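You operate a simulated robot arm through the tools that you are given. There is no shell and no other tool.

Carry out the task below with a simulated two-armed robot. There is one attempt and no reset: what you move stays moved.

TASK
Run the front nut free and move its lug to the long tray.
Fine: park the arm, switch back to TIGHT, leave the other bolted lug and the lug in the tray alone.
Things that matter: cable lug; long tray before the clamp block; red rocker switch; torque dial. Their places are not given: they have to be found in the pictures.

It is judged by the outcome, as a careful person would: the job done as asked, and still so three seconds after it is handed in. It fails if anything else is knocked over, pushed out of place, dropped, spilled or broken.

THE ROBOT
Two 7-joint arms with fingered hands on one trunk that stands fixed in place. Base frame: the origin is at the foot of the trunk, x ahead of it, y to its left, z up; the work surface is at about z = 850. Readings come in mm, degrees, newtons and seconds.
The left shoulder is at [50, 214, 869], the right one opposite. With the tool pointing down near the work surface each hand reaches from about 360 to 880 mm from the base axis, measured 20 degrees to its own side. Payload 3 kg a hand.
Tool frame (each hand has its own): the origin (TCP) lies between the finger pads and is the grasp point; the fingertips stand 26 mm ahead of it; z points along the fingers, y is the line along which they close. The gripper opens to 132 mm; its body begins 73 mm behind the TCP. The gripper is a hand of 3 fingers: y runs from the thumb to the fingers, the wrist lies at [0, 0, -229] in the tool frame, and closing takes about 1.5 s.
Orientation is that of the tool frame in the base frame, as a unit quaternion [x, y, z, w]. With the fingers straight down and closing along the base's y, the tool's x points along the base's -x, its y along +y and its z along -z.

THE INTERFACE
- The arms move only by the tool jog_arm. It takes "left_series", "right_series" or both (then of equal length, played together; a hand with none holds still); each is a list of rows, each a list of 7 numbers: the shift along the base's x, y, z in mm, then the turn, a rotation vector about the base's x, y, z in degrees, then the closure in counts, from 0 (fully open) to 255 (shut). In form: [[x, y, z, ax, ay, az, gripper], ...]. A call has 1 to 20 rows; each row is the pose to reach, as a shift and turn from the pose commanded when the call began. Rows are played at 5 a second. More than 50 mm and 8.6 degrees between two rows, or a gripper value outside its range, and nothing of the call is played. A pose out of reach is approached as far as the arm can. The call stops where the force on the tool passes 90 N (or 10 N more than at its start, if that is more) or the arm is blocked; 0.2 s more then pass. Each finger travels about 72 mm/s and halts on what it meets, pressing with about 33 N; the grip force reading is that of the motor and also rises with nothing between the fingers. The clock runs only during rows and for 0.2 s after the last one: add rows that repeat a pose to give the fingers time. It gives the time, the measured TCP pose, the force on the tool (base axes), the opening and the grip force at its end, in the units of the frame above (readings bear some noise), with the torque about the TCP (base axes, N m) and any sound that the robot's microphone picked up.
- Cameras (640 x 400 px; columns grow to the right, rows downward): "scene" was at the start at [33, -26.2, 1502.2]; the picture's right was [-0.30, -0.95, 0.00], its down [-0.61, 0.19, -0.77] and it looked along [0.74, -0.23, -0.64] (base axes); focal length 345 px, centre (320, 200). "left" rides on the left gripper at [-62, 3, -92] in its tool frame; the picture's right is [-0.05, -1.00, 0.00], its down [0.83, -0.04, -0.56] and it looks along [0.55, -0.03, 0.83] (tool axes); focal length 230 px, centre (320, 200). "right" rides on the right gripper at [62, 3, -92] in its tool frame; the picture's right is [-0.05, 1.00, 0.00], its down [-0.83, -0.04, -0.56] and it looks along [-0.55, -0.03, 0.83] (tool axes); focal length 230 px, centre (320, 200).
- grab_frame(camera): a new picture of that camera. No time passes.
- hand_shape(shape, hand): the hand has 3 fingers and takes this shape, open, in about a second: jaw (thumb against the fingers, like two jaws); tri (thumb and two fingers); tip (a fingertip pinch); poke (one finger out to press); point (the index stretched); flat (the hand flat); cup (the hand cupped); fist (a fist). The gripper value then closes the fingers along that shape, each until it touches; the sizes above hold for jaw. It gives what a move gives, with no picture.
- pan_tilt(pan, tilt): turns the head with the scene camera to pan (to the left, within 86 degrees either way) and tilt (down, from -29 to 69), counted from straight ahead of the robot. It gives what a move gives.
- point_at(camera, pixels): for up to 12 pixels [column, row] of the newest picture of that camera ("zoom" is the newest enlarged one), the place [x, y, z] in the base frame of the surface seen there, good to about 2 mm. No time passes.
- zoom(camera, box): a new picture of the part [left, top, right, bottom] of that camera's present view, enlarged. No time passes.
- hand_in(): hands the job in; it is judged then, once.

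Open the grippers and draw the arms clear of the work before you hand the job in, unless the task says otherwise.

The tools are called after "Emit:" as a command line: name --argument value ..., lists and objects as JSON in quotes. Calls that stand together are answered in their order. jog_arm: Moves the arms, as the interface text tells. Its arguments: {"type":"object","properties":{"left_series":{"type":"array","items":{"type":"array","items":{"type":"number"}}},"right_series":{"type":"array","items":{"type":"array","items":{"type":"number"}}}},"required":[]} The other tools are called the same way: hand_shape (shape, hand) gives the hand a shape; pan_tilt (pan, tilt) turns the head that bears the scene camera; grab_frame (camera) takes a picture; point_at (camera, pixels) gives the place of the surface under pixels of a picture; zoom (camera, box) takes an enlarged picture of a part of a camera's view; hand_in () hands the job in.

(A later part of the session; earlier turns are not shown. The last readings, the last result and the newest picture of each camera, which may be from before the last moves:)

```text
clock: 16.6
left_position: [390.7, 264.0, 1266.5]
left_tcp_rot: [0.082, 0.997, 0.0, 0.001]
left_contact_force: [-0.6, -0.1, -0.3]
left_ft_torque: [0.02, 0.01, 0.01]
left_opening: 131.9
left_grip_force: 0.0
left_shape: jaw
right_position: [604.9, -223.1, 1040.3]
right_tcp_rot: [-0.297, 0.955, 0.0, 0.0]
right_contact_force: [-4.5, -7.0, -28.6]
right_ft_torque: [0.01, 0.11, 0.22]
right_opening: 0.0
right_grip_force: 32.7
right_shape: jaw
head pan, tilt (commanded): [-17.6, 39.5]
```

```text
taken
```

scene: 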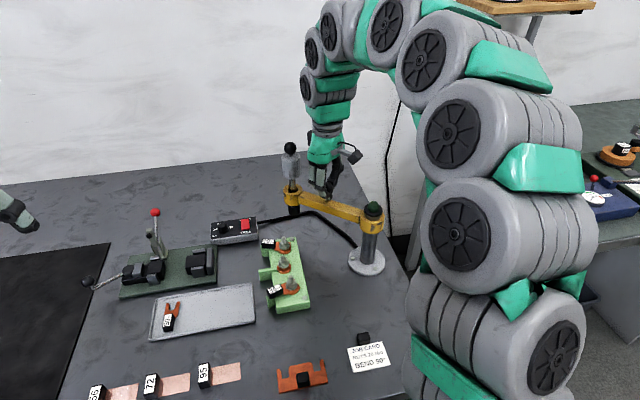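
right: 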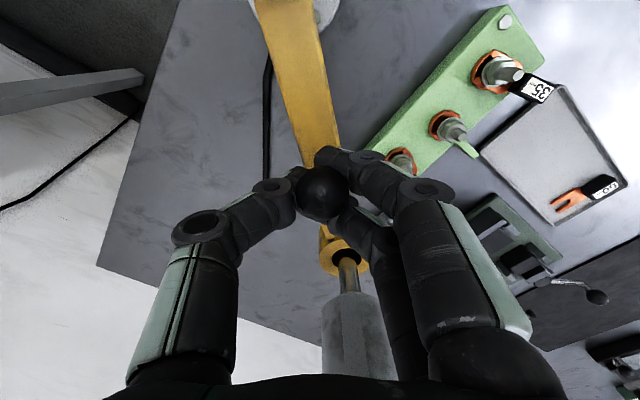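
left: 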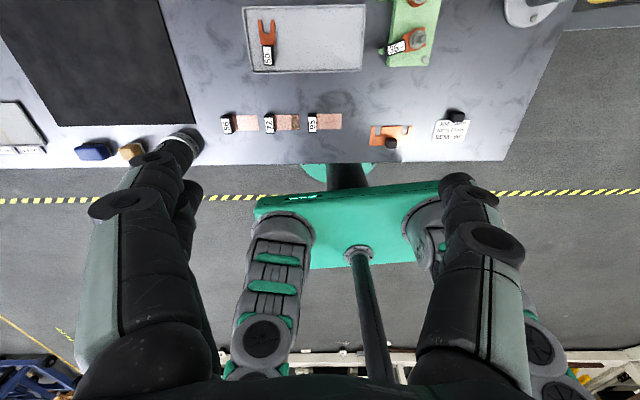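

The arm swings freely (spindle now at (290,160) in the scene). I continue the arc to about 91°, turning the hand along at 0.8 of the swing.

Emit:
jog_arm --right_series '[[-8.5, 8.1, 0, 0, 0, 4.8, 255], [-17.8, 15.2, 0, 0, 0, 9.6, 255], [-27.8, 21.3, 0, 0, 0, 14.4, 255], [-38.4, 26.3, 0, 0, 0, 19.2, 255], [-49.5, 30.2, 0, 0, 0, 24, 255], [-60.9, 33.0, 0, 0, 0, 28.8, 255], [-72.5, 34.5, 0, 0, 0, 33.6, 255], [-84.2, 34.8, 0, 0, 0, 38.4, 255], [-84.2, 34.8, 0, 0, 0, 38.4, 255]]'

Emit:
grab_frame --camera "scene"

Emit:
grab_frame --camera "right"

```text
clock: 18.6
left_position: [390.3, 265.5, 1265.8]
left_tcp_rot: [0.084, 0.997, -0.001, 0.0]
left_contact_force: [0.6, 0.7, -0.2]
left_ft_torque: [0.0, 0.0, -0.01]
left_opening: 132.0
left_grip_force: 0.0
left_shape: jaw
right_position: [520.1, -189.2, 1041.1]
right_tcp_rot: [-0.594, 0.804, 0.001, -0.001]
right_contact_force: [3.2, -9.7, -43.6]
right_ft_torque: [-0.02, -0.09, 0.44]
right_opening: 0.0
right_grip_force: 33.0
right_shape: jaw
head pan, tilt (commanded): [-17.6, 39.5]
```

```text
taken
```

scene: 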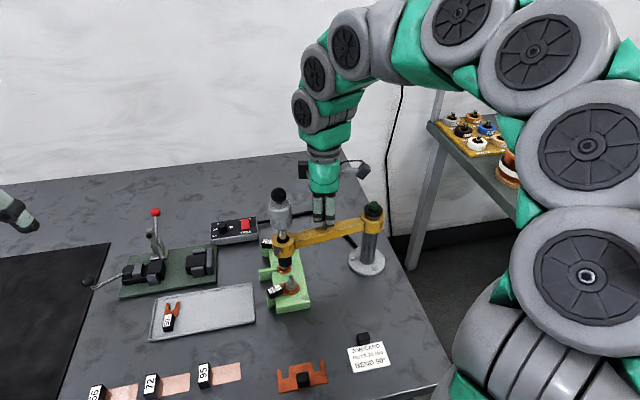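

```text
taken
```

right: 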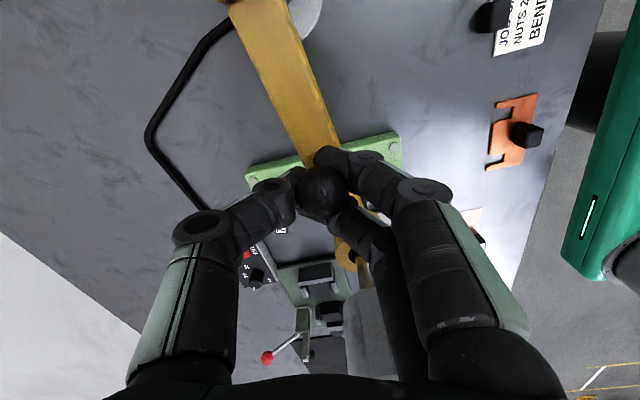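

The spindle is now between the middle and front stud at scene (285,240). I relieve the vertical pull a bit and zoom in on the socket relative to the front stud.

Emit:
jog_arm --right_series '[[0, 0, -2, 0, 0, 0, 255], [0, 0, -3, 0, 0, 0, 255]]'

Emit:
zoom --camera "scene" --box '[245, 180, 345, 310]'

Emit:
point_at --camera "zoom" --pixels '[[255, 48], [262, 110], [265, 210], [270, 260], [272, 282], [300, 340], [285, 330]]'

```text
clock: 19.2
left_position: [389.9, 264.8, 1266.4]
left_tcp_rot: [0.083, 0.997, 0.0, 0.0]
left_contact_force: [-0.8, -0.4, -0.7]
left_ft_torque: [-0.01, -0.01, 0.01]
left_opening: 131.8
left_grip_force: 0.0
left_shape: jaw
right_position: [520.8, -187.5, 1040.4]
right_tcp_rot: [-0.594, 0.804, 0.0, 0.0]
right_contact_force: [2.7, -10.6, -7.2]
right_ft_torque: [-0.19, 0.19, 0.29]
right_opening: 0.0
right_grip_force: 33.0
right_shape: jaw
head pan, tilt (commanded): [-17.6, 39.5]
```

```text
3.08 times, centred on (295, 245) of scene
```

zoom: 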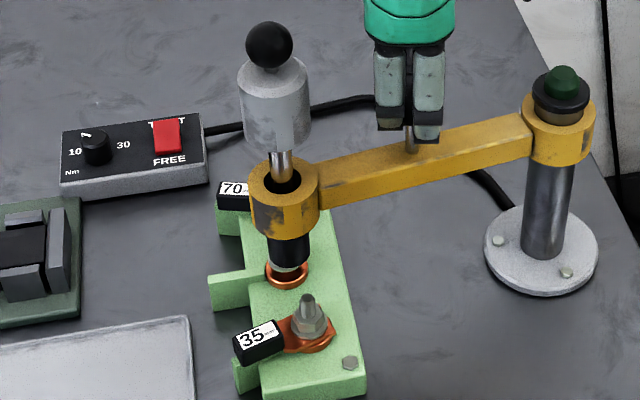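

```text
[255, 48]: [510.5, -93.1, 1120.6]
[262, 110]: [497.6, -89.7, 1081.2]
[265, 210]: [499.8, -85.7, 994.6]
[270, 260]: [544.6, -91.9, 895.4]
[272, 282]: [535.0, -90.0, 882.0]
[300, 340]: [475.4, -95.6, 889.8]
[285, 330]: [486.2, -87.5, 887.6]
```

I swing another ~9° toward the front stud.

Emit:
jog_arm --right_series '[[-5.9, -0.3, 0, 0, 0, 2.4, 255], [-11.7, -1.0, 0, 0, 0, 4.8, 255], [-17.5, -1.9, 0, 0, 0, 7.2, 255], [-17.5, -1.9, 0, 0, 0, 7.2, 255]]'

Emit:
zoom --camera "scene" --box '[245, 180, 345, 310]'

Emit:
grab_frame --camera "right"

```text
clock: 20.2
left_position: [391.1, 264.8, 1266.8]
left_tcp_rot: [0.084, 0.996, 0.0, 0.0]
left_contact_force: [-0.2, 0.4, 0.2]
left_ft_torque: [-0.02, 0.03, -0.01]
left_opening: 131.8
left_grip_force: 0.0
left_shape: jaw
right_position: [502.2, -190.8, 1037.9]
right_tcp_rot: [-0.644, 0.765, 0.0, 0.001]
right_contact_force: [6.8, -15.3, 2.7]
right_ft_torque: [-0.55, 0.21, 0.21]
right_opening: 0.0
right_grip_force: 32.9
right_shape: jaw
head pan, tilt (commanded): [-17.6, 39.5]
```

```text
3.08 times, centred on (295, 245) of scene
```

zoom: 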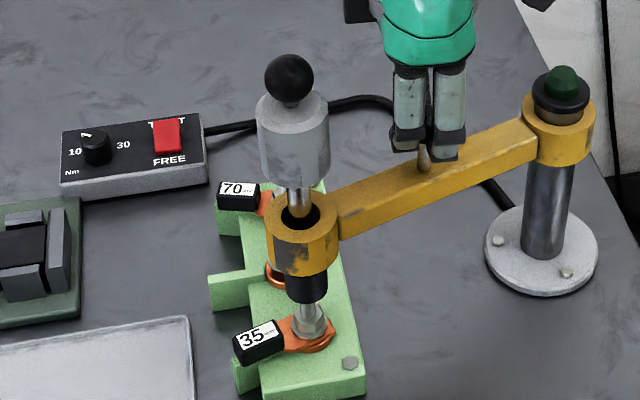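

```text
taken
```

right: 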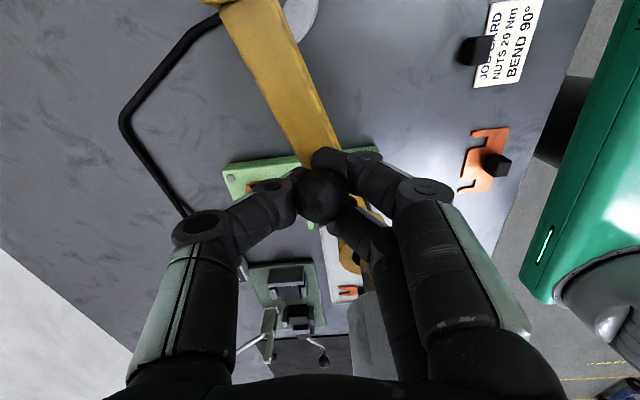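

The socket sits almost over the front nut. I measure the ball, body and ring for the axis position.

Emit:
point_at --camera "zoom" --pixels '[[289, 76], [293, 140], [258, 140], [328, 140], [302, 245], [307, 290], [311, 330], [300, 203]]'

Emit:
zoom --camera "scene" --box '[265, 255, 315, 305]'

```text
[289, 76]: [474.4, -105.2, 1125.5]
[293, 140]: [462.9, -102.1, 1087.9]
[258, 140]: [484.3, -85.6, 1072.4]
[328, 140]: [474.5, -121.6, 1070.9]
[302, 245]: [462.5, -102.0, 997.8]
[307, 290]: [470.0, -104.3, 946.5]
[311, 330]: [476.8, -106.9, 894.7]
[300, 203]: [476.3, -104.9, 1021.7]
```

```text
8.00 times, centred on (290, 280) of scene
```

zoom: 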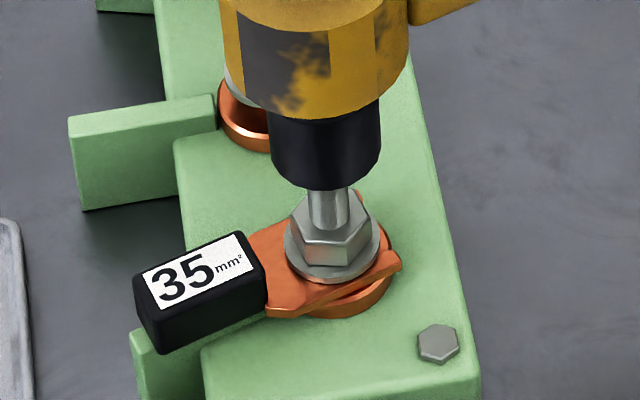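

Spindle axis reads about (483,-106) against the stud (485.5,-105.5). To judge the fore-aft alignment I bring the left hand round so its camera looks from the left side.

Emit:
jog_arm --left_series '[[8, -5, -15, 0, 0, 8.3, 0], [16, -10, -30, 0, 0, 16.6, 0], [24, -15, -45, 0, 0, 24.9, 0], [32, -20, -60, 0, 0, 33.2, 0], [40, -25, -75, 0, 0, 41.5, 0], [48, -30, -90, 0, 0, 49.8, 0], [56, -35, -105, 0, 0, 58.1, 0], [64, -40, -120, 0, 0, 66.4, 0], [72, -45, -135, 0, 0, 74.7, 0], [80, -50, -150, 0, 0, 83, 0], [88, -55, -160, 0, 0, 91.3, 0], [95, -60, -170, 0, 0, 99.5, 0], [95, -60, -170, 0, 0, 99.5, 0]]'

Emit:
grab_frame --camera "left"

Emit:
grab_frame --camera "scene"

```text
clock: 23.0
left_position: [487.4, 204.3, 1093.7]
left_tcp_rot: [0.708, -0.706, 0.0, 0.001]
left_contact_force: [-0.3, 0.7, -0.1]
left_ft_torque: [0.0, 0.02, -0.03]
left_opening: 132.1
left_grip_force: 0.1
left_shape: jaw
right_position: [503.0, -191.6, 1039.3]
right_tcp_rot: [-0.644, 0.765, 0.001, 0.0]
right_contact_force: [7.1, -22.2, -0.8]
right_ft_torque: [-0.68, 0.13, 0.21]
right_opening: 0.2
right_grip_force: 32.8
right_shape: jaw
head pan, tilt (commanded): [-17.6, 39.5]
```

```text
taken
```

left: 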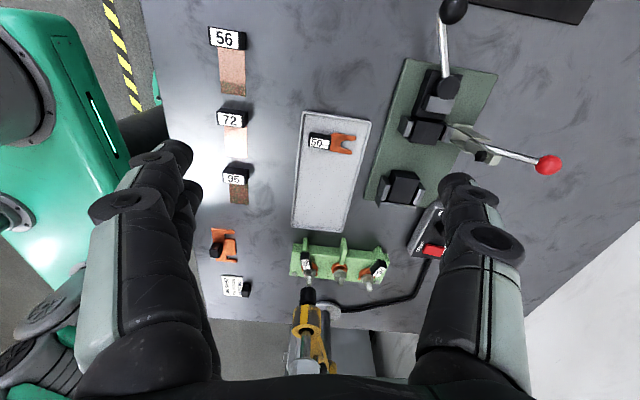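

```text
taken
```

scene: 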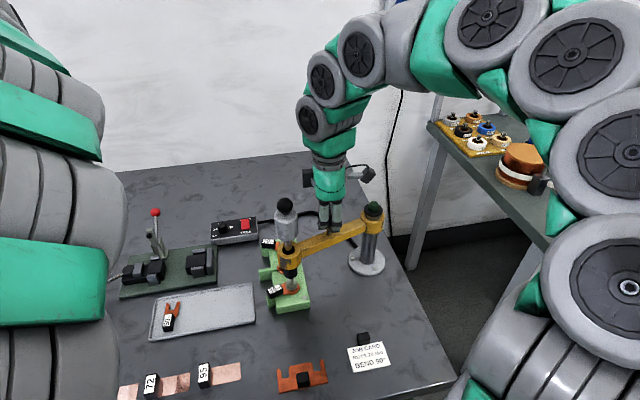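

The left camera shows the socket tip at about (308,295) and the front stud at (310,282). I zoom in there.

Emit:
zoom --camera "left" --box '[270, 235, 400, 375]'

Emit:
zoom --camera "left" --box '[285, 250, 335, 310]'

```text
2.86 times, centred on (335, 305) of left
```

zoom: 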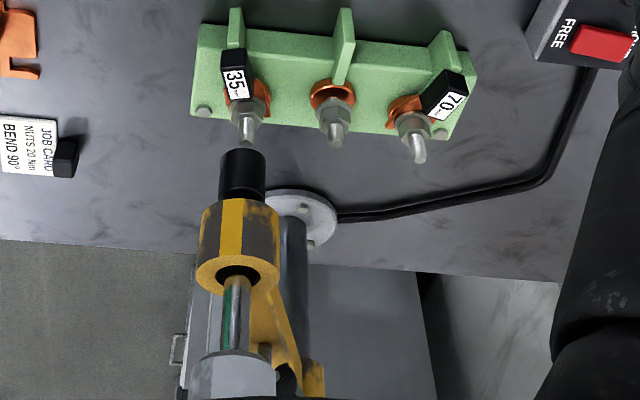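

```text
6.67 times, centred on (310, 280) of left
```

zoom: 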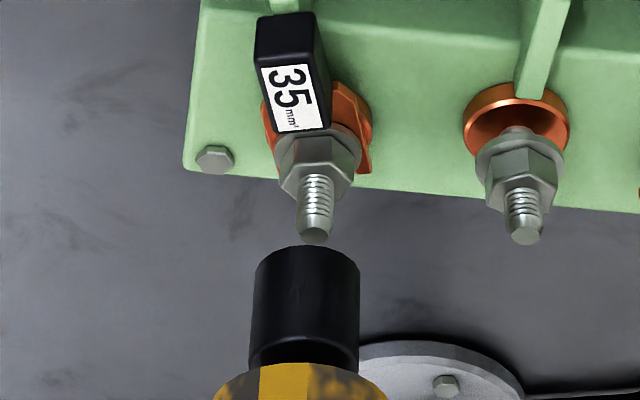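

The socket is about 1.3 mm too far toward -x relative to the stud. I relax the side force and shift about +1 mm in x, then recheck.

Emit:
jog_arm --right_series '[[0.5, -1.5, 0, 0, 0, 0, 255], [1.0, -3, 0, 0, 0, 0, 255], [1.0, -3, 0, 0, 0, 0, 255]]'

Emit:
zoom --camera "left" --box '[285, 250, 335, 310]'

```text
clock: 23.8
left_position: [487.2, 205.6, 1094.0]
left_tcp_rot: [0.708, -0.706, 0.0, 0.0]
left_contact_force: [0.4, 0.5, 1.1]
left_ft_torque: [0.02, -0.02, 0.01]
left_opening: 131.9
left_grip_force: 0.1
left_shape: jaw
right_position: [503.1, -190.8, 1038.0]
right_tcp_rot: [-0.644, 0.765, 0.002, 0.0]
right_contact_force: [3.5, 2.2, -5.9]
right_ft_torque: [-0.18, 0.09, 0.15]
right_opening: 0.1
right_grip_force: 32.7
right_shape: jaw
head pan, tilt (commanded): [-17.6, 39.5]
```

```text
6.67 times, centred on (310, 280) of left
```

zoom: 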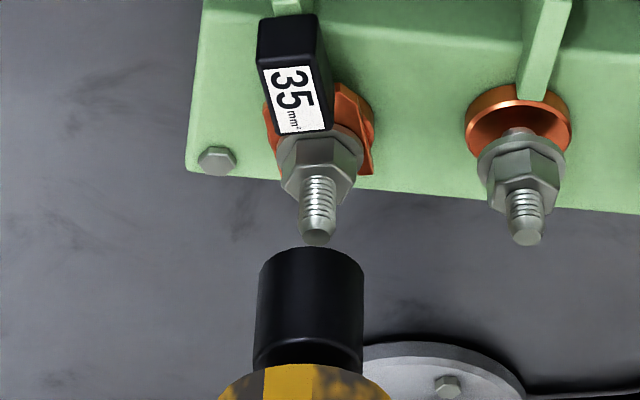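

Alignment is within about 1 mm. I open the fingers to release the knob and rise straight up.

Emit:
jog_arm --right_series '[[0, 0, 0, 0, 0, 0, 220], [0, 0, 0, 0, 0, 0, 180], [0, 0, 0, 0, 0, 0, 140], [0, 0, 0, 0, 0, 0, 110], [0, 0, 0, 0, 0, 0, 110], [0, 0, 30, 0, 0, 0, 110], [0, 0, 70, 0, 0, 0, 110], [0, 0, 110, 0, 0, 0, 110], [0, 0, 140, 0, 0, 0, 110], [0, 0, 140, 0, 0, 0, 110]]'

Emit:
zoom --camera "left" --box '[285, 250, 335, 310]'

Emit:
grab_frame --camera "scene"

Emit:
grab_frame --camera "right"

```text
clock: 26.0
left_position: [487.2, 204.9, 1094.0]
left_tcp_rot: [0.707, -0.707, 0.0, 0.0]
left_contact_force: [0.6, 0.5, -0.5]
left_ft_torque: [0.01, 0.01, 0.02]
left_opening: 132.0
left_grip_force: 0.0
left_shape: jaw
right_position: [504.5, -192.7, 1179.6]
right_tcp_rot: [-0.644, 0.765, 0.001, 0.0]
right_contact_force: [-0.8, 0.5, -0.3]
right_ft_torque: [-0.03, 0.01, -0.02]
right_opening: 74.7
right_grip_force: 0.1
right_shape: jaw
head pan, tilt (commanded): [-17.6, 39.5]
```

```text
6.67 times, centred on (310, 280) of left
```

zoom: 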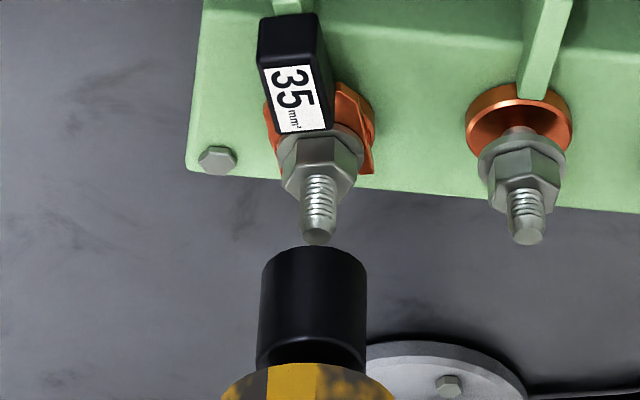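

```text
taken
```

scene: 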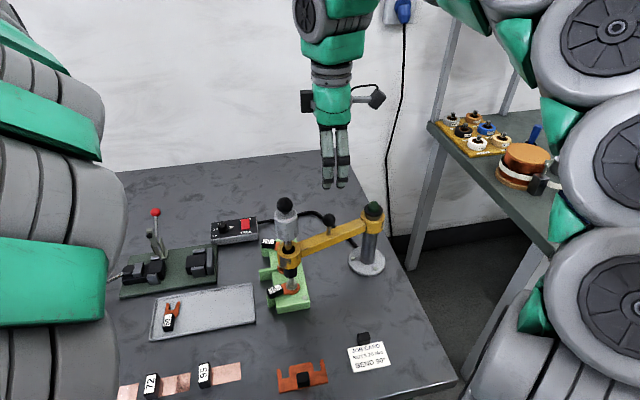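

```text
taken
```

right: 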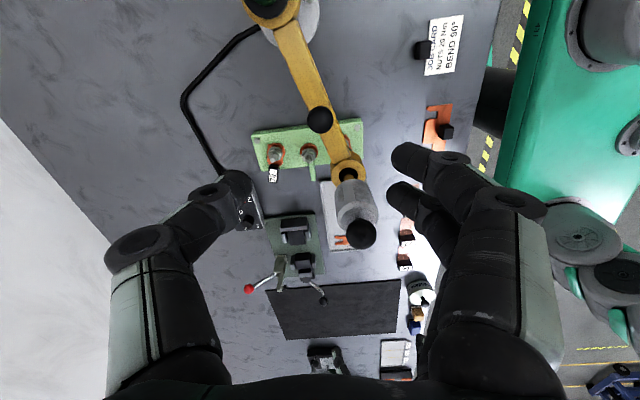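

The arm stayed put after release. Now I move over the spindle body at (484.5,-106), turning the fingers to close along the arm's direction so closing does not swing it.

Emit:
jog_arm --right_series '[[-2, 9, 0, 0, 0, -8.5, 110], [-5, 20, 0, 0, 0, -17, 110], [-8, 32, 0, 0, 0, -25.5, 110], [-11, 44, 0, 0, 0, -34, 110], [-14, 56, 0, 0, 0, -42.5, 110], [-16, 68, 0, 0, 0, -51, 110], [-18, 78, 0, 0, 0, -59.5, 110], [-20, 87, 0, 0, 0, -67, 110], [-20, 87, 0, 0, 0, -67, 110]]'

Emit:
grab_frame --camera "right"

Emit:
grab_frame --camera "scene"

```text
clock: 28.0
left_position: [486.5, 205.5, 1093.3]
left_tcp_rot: [0.708, -0.707, 0.0, -0.001]
left_contact_force: [0.4, 0.0, -0.6]
left_ft_torque: [-0.02, 0.02, -0.01]
left_opening: 132.0
left_grip_force: 0.1
left_shape: jaw
right_position: [484.4, -104.7, 1178.8]
right_tcp_rot: [-0.114, 0.993, -0.001, 0.001]
right_contact_force: [-0.4, -0.5, 0.2]
right_ft_torque: [0.0, 0.0, 0.03]
right_opening: 74.7
right_grip_force: 0.0
right_shape: jaw
head pan, tilt (commanded): [-17.6, 39.5]
```

```text
taken
```

right: 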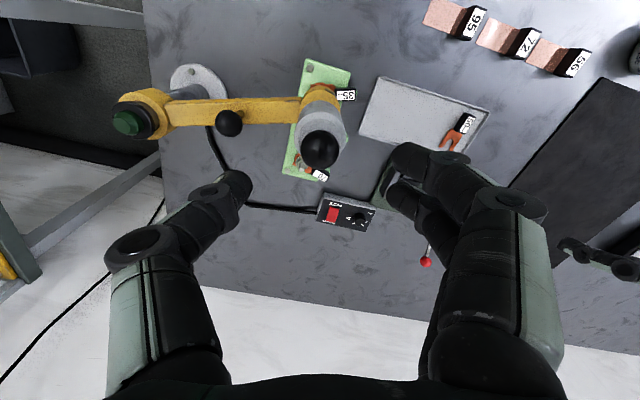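

```text
taken
```

scene: 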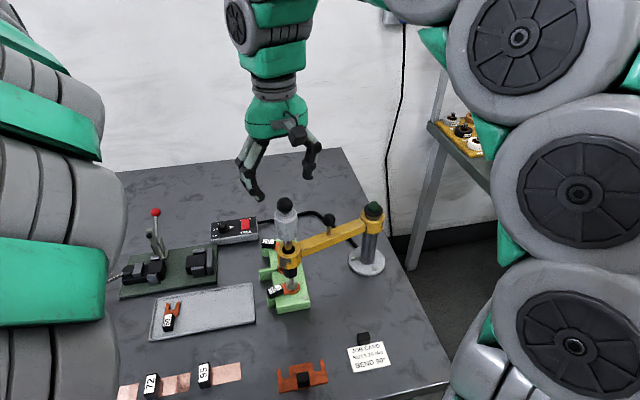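

The spindle's ball (320,150) is exactly on the TCP axis. I lower the hand around the body to z≈1080.

Emit:
jog_arm --right_series '[[0, 0, -30, 0, 0, 0, 110], [0, 0, -60, 0, 0, 0, 110], [0, 0, -85, 0, 0, 0, 110], [0, 0, -98, 0, 0, 0, 110], [0, 0, -98, 0, 0, 0, 110]]'

Emit:
grab_frame --camera "right"

Emit:
zoom --camera "scene" --box '[225, 150, 355, 310]'

```text
clock: 29.2
left_position: [488.0, 205.4, 1093.2]
left_tcp_rot: [0.707, -0.707, 0.001, 0.0]
left_contact_force: [1.2, -0.5, 0.1]
left_ft_torque: [-0.01, -0.02, -0.01]
left_opening: 132.0
left_grip_force: 0.1
left_shape: jaw
right_position: [483.6, -104.8, 1080.9]
right_tcp_rot: [-0.114, 0.994, 0.0, 0.0]
right_contact_force: [1.0, -0.8, 0.2]
right_ft_torque: [0.0, 0.01, 0.03]
right_opening: 74.6
right_grip_force: 0.0
right_shape: jaw
head pan, tilt (commanded): [-17.6, 39.5]
```

```text
taken
```

right: 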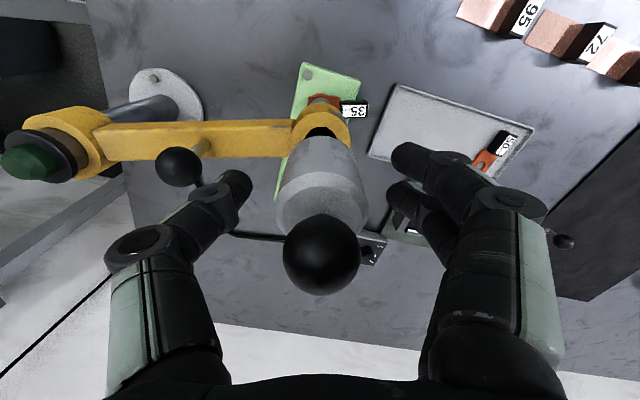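

```text
2.50 times, centred on (290, 230) of scene
```

zoom: 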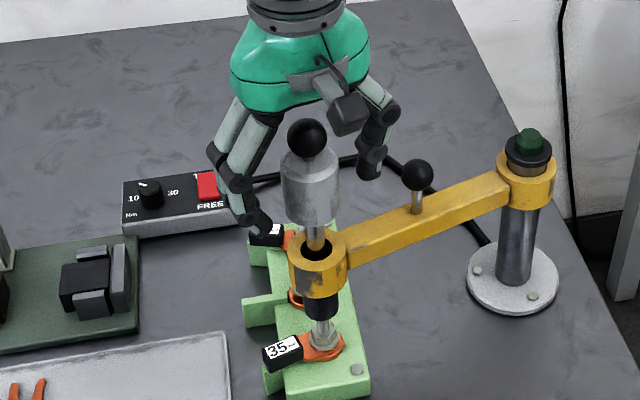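

The fingers straddle the silver body. I close them on it.

Emit:
jog_arm --right_series '[[0, 0, 0, 0, 0, 0, 150], [0, 0, 0, 0, 0, 0, 190], [0, 0, 0, 0, 0, 0, 230], [0, 0, 0, 0, 0, 0, 255], [0, 0, 0, 0, 0, 0, 255], [0, 0, 0, 0, 0, 0, 255]]'

Emit:
grab_frame --camera "right"

Emit:
zoom --camera "left" --box '[285, 250, 335, 310]'

Emit:
zoom --camera "scene" --box '[225, 150, 355, 310]'

```text
clock: 30.6
left_position: [488.3, 204.8, 1094.3]
left_tcp_rot: [-0.707, 0.708, 0.0, 0.0]
left_contact_force: [0.0, -0.9, 0.4]
left_ft_torque: [0.03, 0.01, 0.0]
left_opening: 131.9
left_grip_force: 0.0
left_shape: jaw
right_position: [483.5, -105.5, 1080.7]
right_tcp_rot: [-0.114, 0.994, 0.001, 0.0]
right_contact_force: [0.2, -1.7, -3.9]
right_ft_torque: [0.01, 0.01, 0.04]
right_opening: 32.7
right_grip_force: 32.7
right_shape: jaw
head pan, tilt (commanded): [-17.6, 39.5]
```

```text
taken
```

right: 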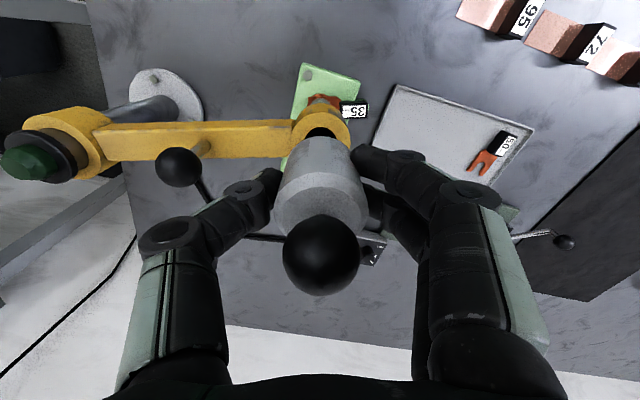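

```text
6.67 times, centred on (310, 280) of left
```

zoom: 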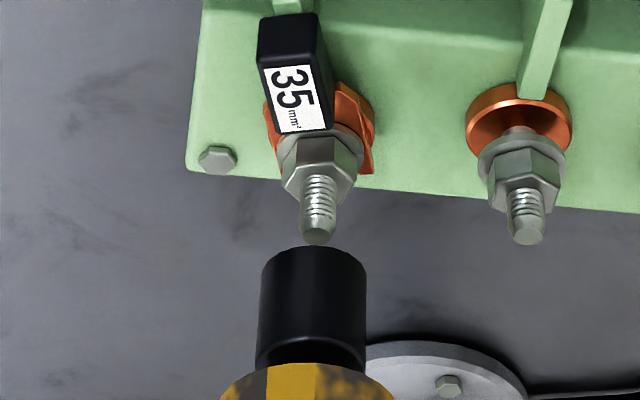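

```text
2.50 times, centred on (290, 230) of scene
```

zoom: 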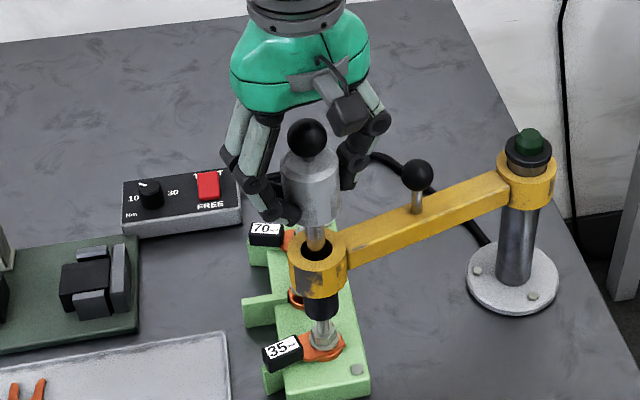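

Gripped well and alignment is unchanged. I push the spindle down 12 mm slowly and read the force.

Emit:
jog_arm --right_series '[[0, 0, -4, 0, 0, 0, 255], [0, 0, -8, 0, 0, 0, 255], [0, 0, -12, 0, 0, 0, 255], [0, 0, -12, 0, 0, 0, 255]]'

Emit:
zoom --camera "left" --box '[285, 250, 335, 310]'

Emit:
zoom --camera "scene" --box '[245, 180, 345, 310]'

```text
clock: 31.6
left_position: [487.8, 205.1, 1093.1]
left_tcp_rot: [0.707, -0.707, 0.0, 0.001]
left_contact_force: [0.0, 0.0, 0.5]
left_ft_torque: [0.01, 0.0, 0.0]
left_opening: 132.0
left_grip_force: 0.1
left_shape: jaw
right_position: [483.1, -105.9, 1067.8]
right_tcp_rot: [-0.114, 0.993, -0.001, -0.001]
right_contact_force: [0.3, -2.6, 3.1]
right_ft_torque: [-0.04, 0.04, -0.03]
right_opening: 32.7
right_grip_force: 33.3
right_shape: jaw
head pan, tilt (commanded): [-17.6, 39.5]
```

```text
6.67 times, centred on (310, 280) of left
```

zoom: 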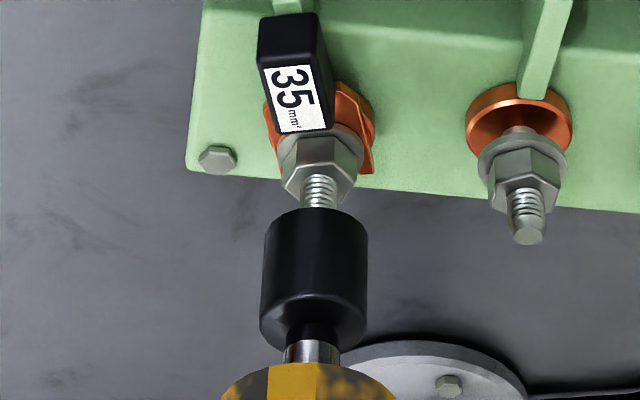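

```text
3.08 times, centred on (295, 245) of scene
```

zoom: 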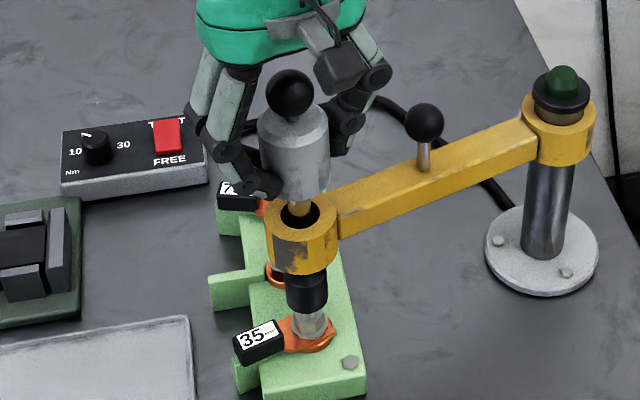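

The spindle slides down freely and is well aligned. I continue down in small steps until it meets the nut.

Emit:
jog_arm --right_series '[[0, 0, -4, 0, 0, 0, 255], [0, 0, -8, 0, 0, 0, 255], [0, 0, -11, 0, 0, 0, 255], [0, 0, -14, 0, 0, 0, 255], [0, 0, -14, 0, 0, 0, 255]]'

Emit:
zoom --camera "left" --box '[285, 250, 335, 310]'

Emit:
zoom --camera "scene" --box '[245, 180, 345, 310]'

```text
clock: 32.8
left_position: [486.6, 205.2, 1095.1]
left_tcp_rot: [0.707, -0.707, 0.0, 0.0]
left_contact_force: [0.6, 0.7, 0.0]
left_ft_torque: [0.03, -0.03, 0.01]
left_opening: 131.8
left_grip_force: 0.1
left_shape: jaw
right_position: [481.8, -106.0, 1054.9]
right_tcp_rot: [-0.115, 0.993, 0.0, 0.0]
right_contact_force: [1.7, -2.0, 4.7]
right_ft_torque: [-0.03, -0.01, 0.05]
right_opening: 33.0
right_grip_force: 33.2
right_shape: jaw
head pan, tilt (commanded): [-17.6, 39.5]
```

```text
6.67 times, centred on (310, 280) of left
```

zoom: 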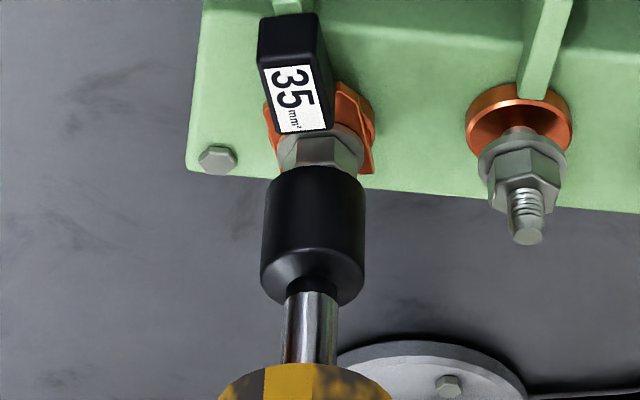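

```text
3.08 times, centred on (295, 245) of scene
```

zoom: 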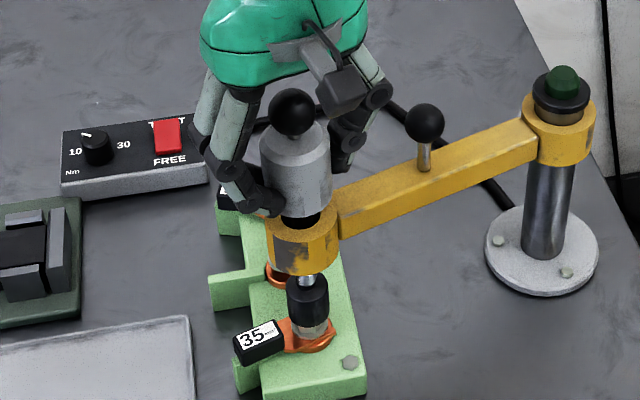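

The socket begins to cover the nut, about 1 mm toward -x. I nudge +1 mm in x while continuing down in 3 mm steps.

Emit:
jog_arm --right_series '[[1, 0, -2, 0, 0, 0, 255], [1.2, 0, -4, 0, 0, 0, 255], [1.2, 0, -6, 0, 0, 0, 255], [1.2, 0, -8, 0, 0, 0, 255], [1.2, 0, -8, 0, 0, 0, 255]]'

Emit:
zoom --camera "left" --box '[285, 250, 335, 310]'

Emit:
zoom --camera "scene" --box '[245, 180, 345, 310]'

```text
clock: 34.0
left_position: [486.7, 205.4, 1093.7]
left_tcp_rot: [0.707, -0.707, 0.0, 0.0]
left_contact_force: [0.2, 0.4, -0.8]
left_ft_torque: [0.02, -0.01, 0.01]
left_opening: 131.9
left_grip_force: 0.0
left_shape: jaw
right_position: [484.5, -105.4, 1046.2]
right_tcp_rot: [-0.114, 0.994, -0.001, 0.0]
right_contact_force: [-0.1, 0.4, 6.4]
right_ft_torque: [0.0, 0.0, -0.02]
right_opening: 32.8
right_grip_force: 33.0
right_shape: jaw
head pan, tilt (commanded): [-17.6, 39.5]
```

```text
6.67 times, centred on (310, 280) of left
```

zoom: 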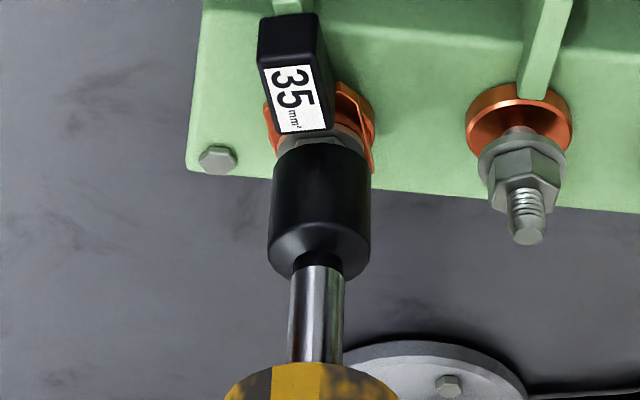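

```text
3.08 times, centred on (295, 245) of scene
```

zoom: 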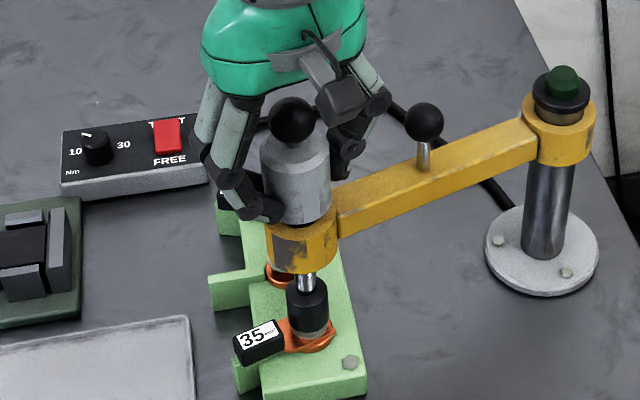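

The socket is mostly over the nut with low force. I continue 2 mm at a time.

Emit:
jog_arm --right_series '[[0, 0, -1.5, 0, 0, 0, 255], [0, 0, -3, 0, 0, 0, 255], [0, 0, -4.5, 0, 0, 0, 255], [0, 0, -4.5, 0, 0, 0, 255], [0, 0, -4.5, 0, 0, 0, 255]]'

Emit:
zoom --camera "left" --box '[285, 250, 335, 310]'

Emit:
zoom --camera "scene" --box '[245, 180, 395, 310]'

```text
clock: 35.2
left_position: [487.0, 204.4, 1094.1]
left_tcp_rot: [-0.707, 0.707, 0.0, 0.0]
left_contact_force: [0.0, 0.2, 0.0]
left_ft_torque: [0.0, 0.01, -0.07]
left_opening: 131.8
left_grip_force: 0.1
left_shape: jaw
right_position: [484.5, -105.1, 1043.2]
right_tcp_rot: [-0.115, 0.993, 0.0, 0.0]
right_contact_force: [-1.9, 6.6, 7.5]
right_ft_torque: [0.16, 0.08, -0.02]
right_opening: 32.9
right_grip_force: 33.3
right_shape: jaw
head pan, tilt (commanded): [-17.6, 39.5]
```

```text
6.67 times, centred on (310, 280) of left
```

zoom: 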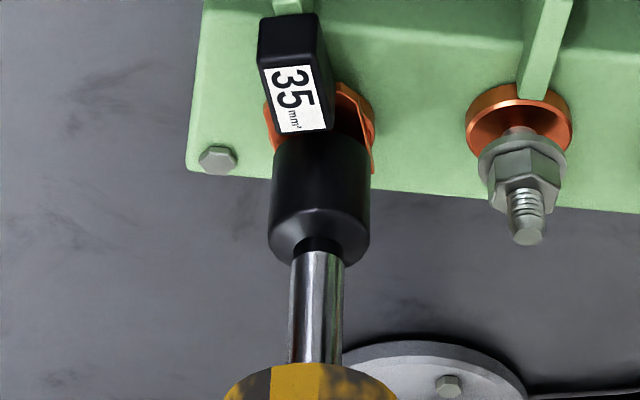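

```text
3.08 times, centred on (320, 245) of scene
```

zoom: 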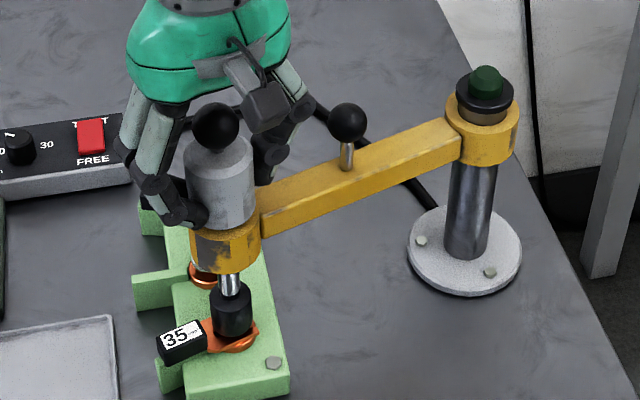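

The socket now covers the nut down to the washer. I press a little more and hold to see whether the driver runs.

Emit:
jog_arm --right_series '[[0, 0, -1, 0, 0, 0, 255], [0, 0, -2, 0, 0, 0, 255], [0, 0, -3, 0, 0, 0, 255], [0, 0, -3, 0, 0, 0, 255], [0, 0, -3, 0, 0, 0, 255], [0, 0, -3, 0, 0, 0, 255]]'

Emit:
zoom --camera "left" --box '[285, 250, 335, 310]'

Emit:
zoom --camera "scene" --box '[245, 180, 395, 310]'

```text
clock: 36.6
left_position: [486.4, 205.0, 1093.5]
left_tcp_rot: [0.708, -0.707, 0.0, 0.0]
left_contact_force: [0.5, -0.9, 0.3]
left_ft_torque: [0.0, 0.0, -0.03]
left_opening: 131.9
left_grip_force: 0.0
left_shape: jaw
right_position: [485.2, -106.6, 1039.4]
right_tcp_rot: [-0.113, 0.994, 0.0, 0.001]
right_contact_force: [-0.3, 1.9, 24.5]
right_ft_torque: [0.1, -0.01, -0.02]
right_opening: 33.4
right_grip_force: 32.5
right_shape: jaw
head pan, tilt (commanded): [-17.6, 39.5]
```

```text
6.67 times, centred on (310, 280) of left
```

zoom: 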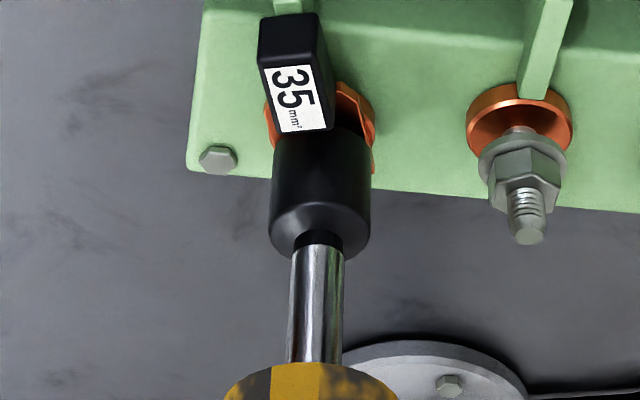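

```text
3.08 times, centred on (320, 245) of scene
```

zoom: 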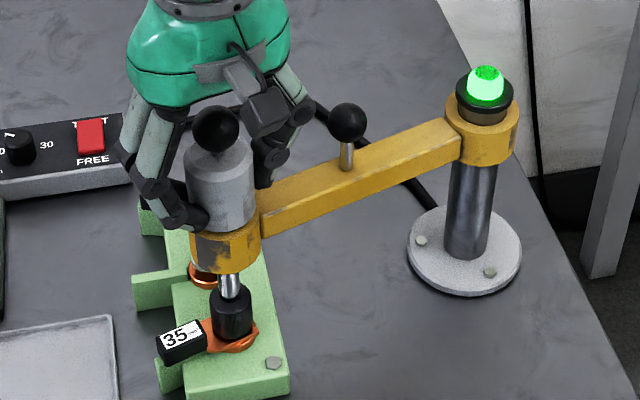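

The green lamp on the post has lit with 24 N of push. I hold about a second longer and look again.

Emit:
jog_arm --right_series '[[0, 0, 0, 0, 0, 0, 255], [0, 0, 0, 0, 0, 0, 255], [0, 0, 0, 0, 0, 0, 255], [0, 0, 0, 0, 0, 0, 255], [0, 0, 0, 0, 0, 0, 255]]'

Emit:
zoom --camera "left" --box '[285, 250, 335, 310]'

Emit:
zoom --camera "scene" --box '[245, 180, 395, 310]'

```text
clock: 37.8
left_position: [487.1, 204.9, 1094.2]
left_tcp_rot: [0.707, -0.707, 0.0, 0.0]
left_contact_force: [-0.4, 0.7, 0.4]
left_ft_torque: [0.0, 0.0, 0.01]
left_opening: 131.9
left_grip_force: 0.1
left_shape: jaw
right_position: [484.3, -104.9, 1039.1]
right_tcp_rot: [-0.114, 0.994, 0.001, 0.0]
right_contact_force: [-0.3, 1.6, 25.1]
right_ft_torque: [0.02, 0.01, 0.02]
right_opening: 33.5
right_grip_force: 32.7
right_shape: jaw
head pan, tilt (commanded): [-17.6, 39.5]
```

```text
6.67 times, centred on (310, 280) of left
```

zoom: 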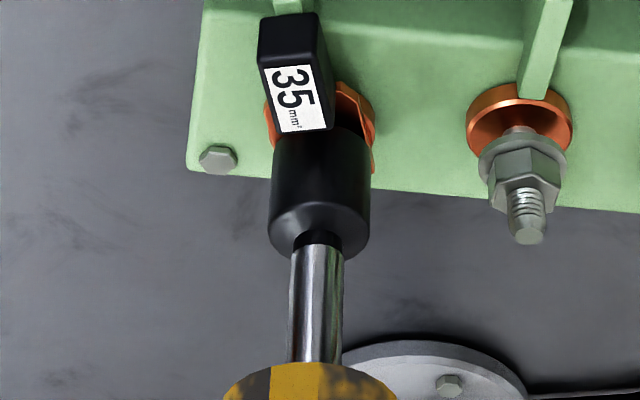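

```text
3.08 times, centred on (320, 245) of scene
```

zoom: 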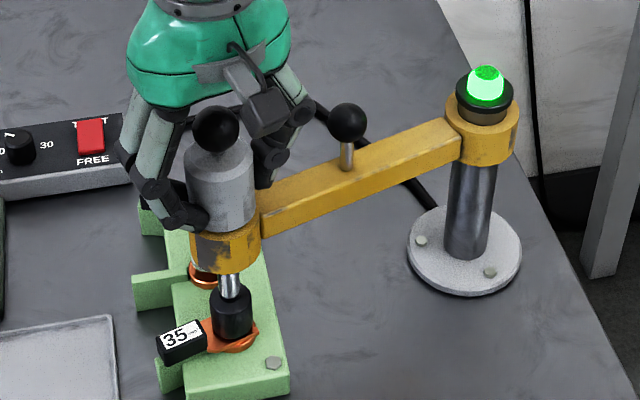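

The lamp stays lit. I raise the spindle gently and look at the nut.

Emit:
jog_arm --right_series '[[0, 0, 5, 0, 0, 0, 255], [0, 0, 10, 0, 0, 0, 255], [0, 0, 15, 0, 0, 0, 255], [0, 0, 20, 0, 0, 0, 255], [0, 0, 20, 0, 0, 0, 255]]'

Emit:
zoom --camera "left" --box '[285, 250, 335, 310]'

Emit:
zoom --camera "scene" --box '[245, 180, 395, 310]'

```text
clock: 39.0
left_position: [487.6, 204.9, 1094.6]
left_tcp_rot: [0.707, -0.707, -0.001, 0.0]
left_contact_force: [-0.2, -0.1, 0.5]
left_ft_torque: [-0.01, -0.01, -0.02]
left_opening: 132.0
left_grip_force: 0.1
left_shape: jaw
right_position: [483.8, -105.6, 1059.4]
right_tcp_rot: [-0.115, 0.993, -0.001, 0.0]
right_contact_force: [0.1, -4.1, 4.0]
right_ft_torque: [-0.05, 0.0, 0.03]
right_opening: 33.5
right_grip_force: 33.1
right_shape: jaw
head pan, tilt (commanded): [-17.6, 39.5]
```

```text
6.67 times, centred on (310, 280) of left
```

zoom: 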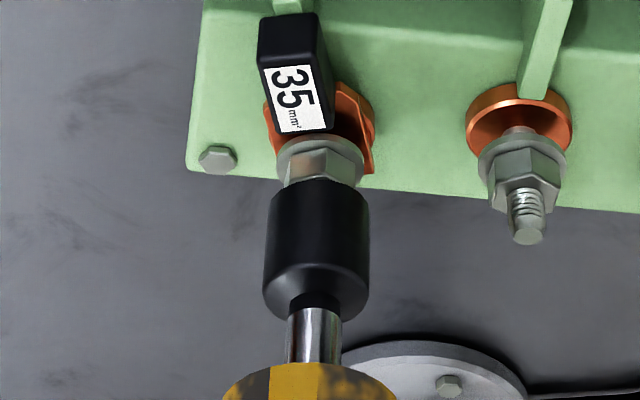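

```text
3.08 times, centred on (320, 245) of scene
```

zoom: 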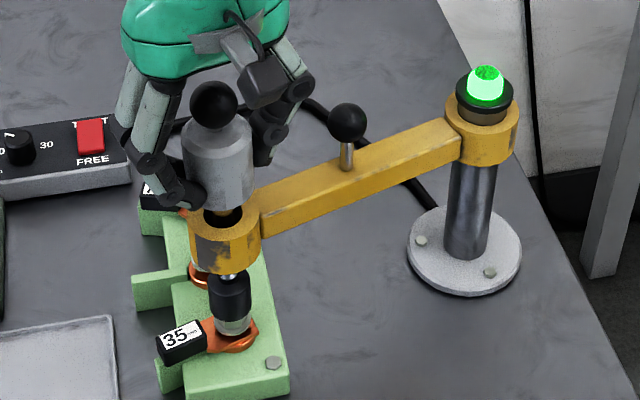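

The nut's washer has risen with a gap above the lug, like the middle one. I raise the spindle fully.

Emit:
jog_arm --right_series '[[0, 0, 5, 0, 0, 0, 255], [0, 0, 10, 0, 0, 0, 255], [0, 0, 15, 0, 0, 0, 255], [0, 0, 20, 0, 0, 0, 255], [0, 0, 20, 0, 0, 0, 255]]'

Emit:
zoom --camera "left" --box '[285, 250, 335, 310]'

Emit:
zoom --camera "scene" --box '[245, 180, 395, 310]'

```text
clock: 40.2
left_position: [487.2, 205.8, 1093.7]
left_tcp_rot: [0.708, -0.706, 0.0, 0.0]
left_contact_force: [0.2, 0.0, 0.1]
left_ft_torque: [0.01, -0.02, -0.01]
left_opening: 132.1
left_grip_force: 0.1
left_shape: jaw
right_position: [483.2, -105.5, 1079.1]
right_tcp_rot: [-0.116, 0.993, 0.0, 0.001]
right_contact_force: [0.4, 3.3, 3.1]
right_ft_torque: [0.11, 0.02, 0.01]
right_opening: 33.2
right_grip_force: 32.9
right_shape: jaw
head pan, tilt (commanded): [-17.6, 39.5]
```

```text
6.67 times, centred on (310, 280) of left
```

zoom: 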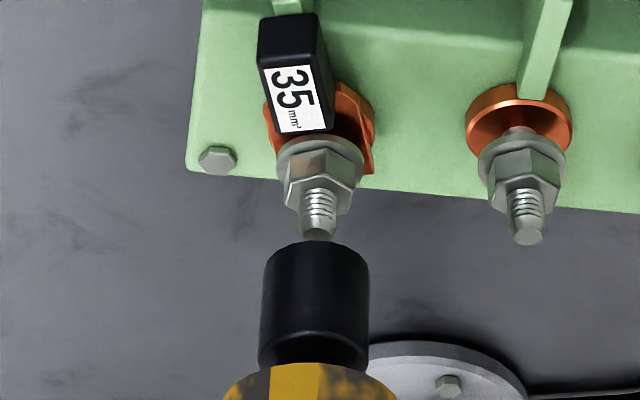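

```text
3.08 times, centred on (320, 245) of scene
```

zoom: 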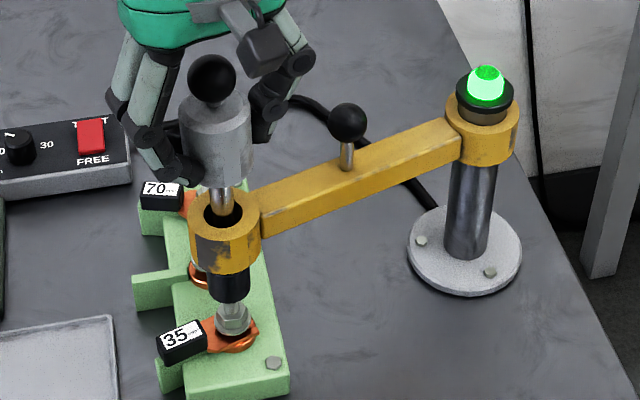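

The nut is now run up clear of the lug, lamp lit. I lift 2 mm to the top stop, open the fingers, and rise above the spindle.

Emit:
jog_arm --right_series '[[0, 0, 2, 0, 0, 0, 255], [0, 0, 2, 0, 0, 0, 220], [0, 0, 2, 0, 0, 0, 180], [0, 0, 2, 0, 0, 0, 140], [0, 0, 2, 0, 0, 0, 110], [0, 0, 2, 0, 0, 0, 110], [0, 0, 40, 0, 0, 0, 110], [0, 0, 80, 0, 0, 0, 110], [0, 0, 103, 0, 0, 0, 110], [0, 0, 103, 0, 0, 0, 110]]'

Emit:
grab_frame --camera "scene"

Emit:
grab_frame --camera "right"

```text
clock: 42.4
left_position: [487.1, 205.1, 1094.1]
left_tcp_rot: [-0.707, 0.707, 0.0, 0.0]
left_contact_force: [0.2, 0.8, -0.4]
left_ft_torque: [0.03, 0.02, 0.02]
left_opening: 131.8
left_grip_force: 0.0
left_shape: jaw
right_position: [484.4, -105.1, 1181.4]
right_tcp_rot: [-0.115, 0.993, 0.0, 0.0]
right_contact_force: [0.7, 0.2, -0.8]
right_ft_torque: [-0.01, 0.02, -0.03]
right_opening: 74.6
right_grip_force: 0.0
right_shape: jaw
head pan, tilt (commanded): [-17.6, 39.5]
```

```text
taken
```

scene: 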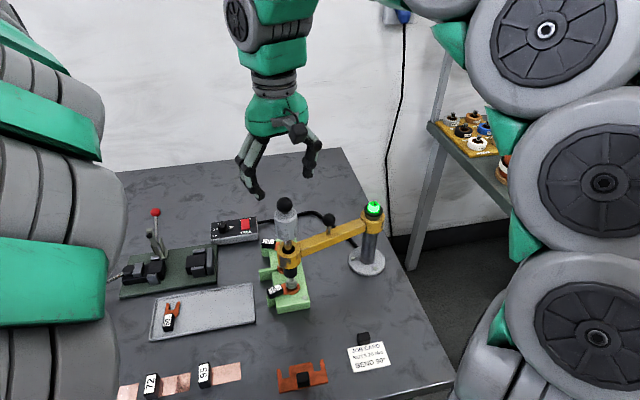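

```text
taken
```

right: 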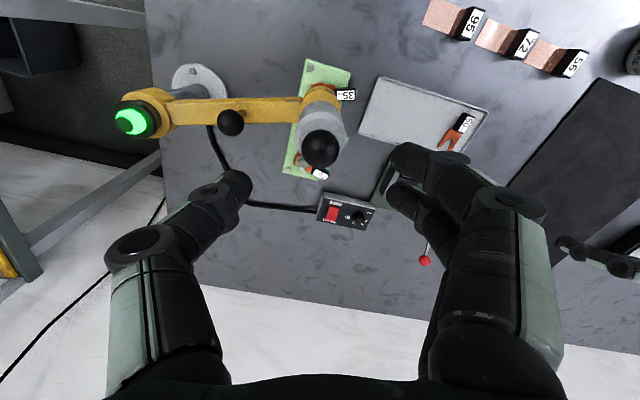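

The spindle stays up and the lamp is lit. I go back over the knob at about (503,-191), turning the hand as before.

Emit:
jog_arm --right_series '[[2, -9, 0, 0, 0, 7.5, 110], [4, -19, 0, 0, 0, 15, 110], [6, -31, 0, 0, 0, 23.5, 110], [9, -43, 0, 0, 0, 32, 110], [12, -55, 0, 0, 0, 40.5, 110], [15, -67, 0, 0, 0, 49, 110], [17, -77, 0, 0, 0, 57.5, 110], [19, -86, 0, 0, 0, 66, 110], [19, -86, 0, 0, 0, 66, 110]]'

Emit:
grab_frame --camera "right"

```text
clock: 44.4
left_position: [486.6, 204.6, 1094.0]
left_tcp_rot: [-0.707, 0.707, 0.0, 0.0]
left_contact_force: [0.2, 1.1, 0.5]
left_ft_torque: [0.0, 0.0, 0.0]
left_opening: 131.9
left_grip_force: 0.1
left_shape: jaw
right_position: [504.2, -191.1, 1181.8]
right_tcp_rot: [-0.637, 0.771, 0.0, 0.0]
right_contact_force: [1.1, 0.3, -0.1]
right_ft_torque: [0.0, -0.02, 0.0]
right_opening: 74.3
right_grip_force: 0.1
right_shape: jaw
head pan, tilt (commanded): [-17.6, 39.5]
```

```text
taken
```

right: 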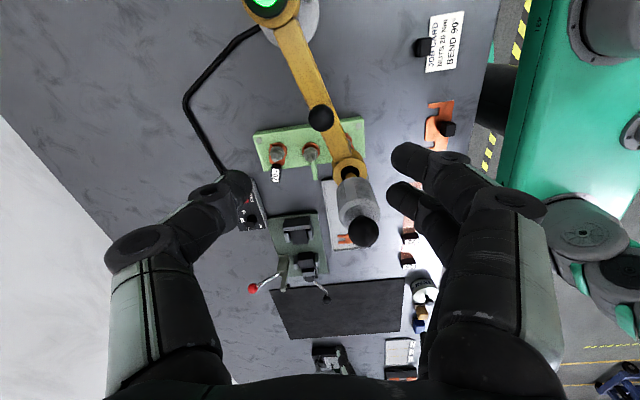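

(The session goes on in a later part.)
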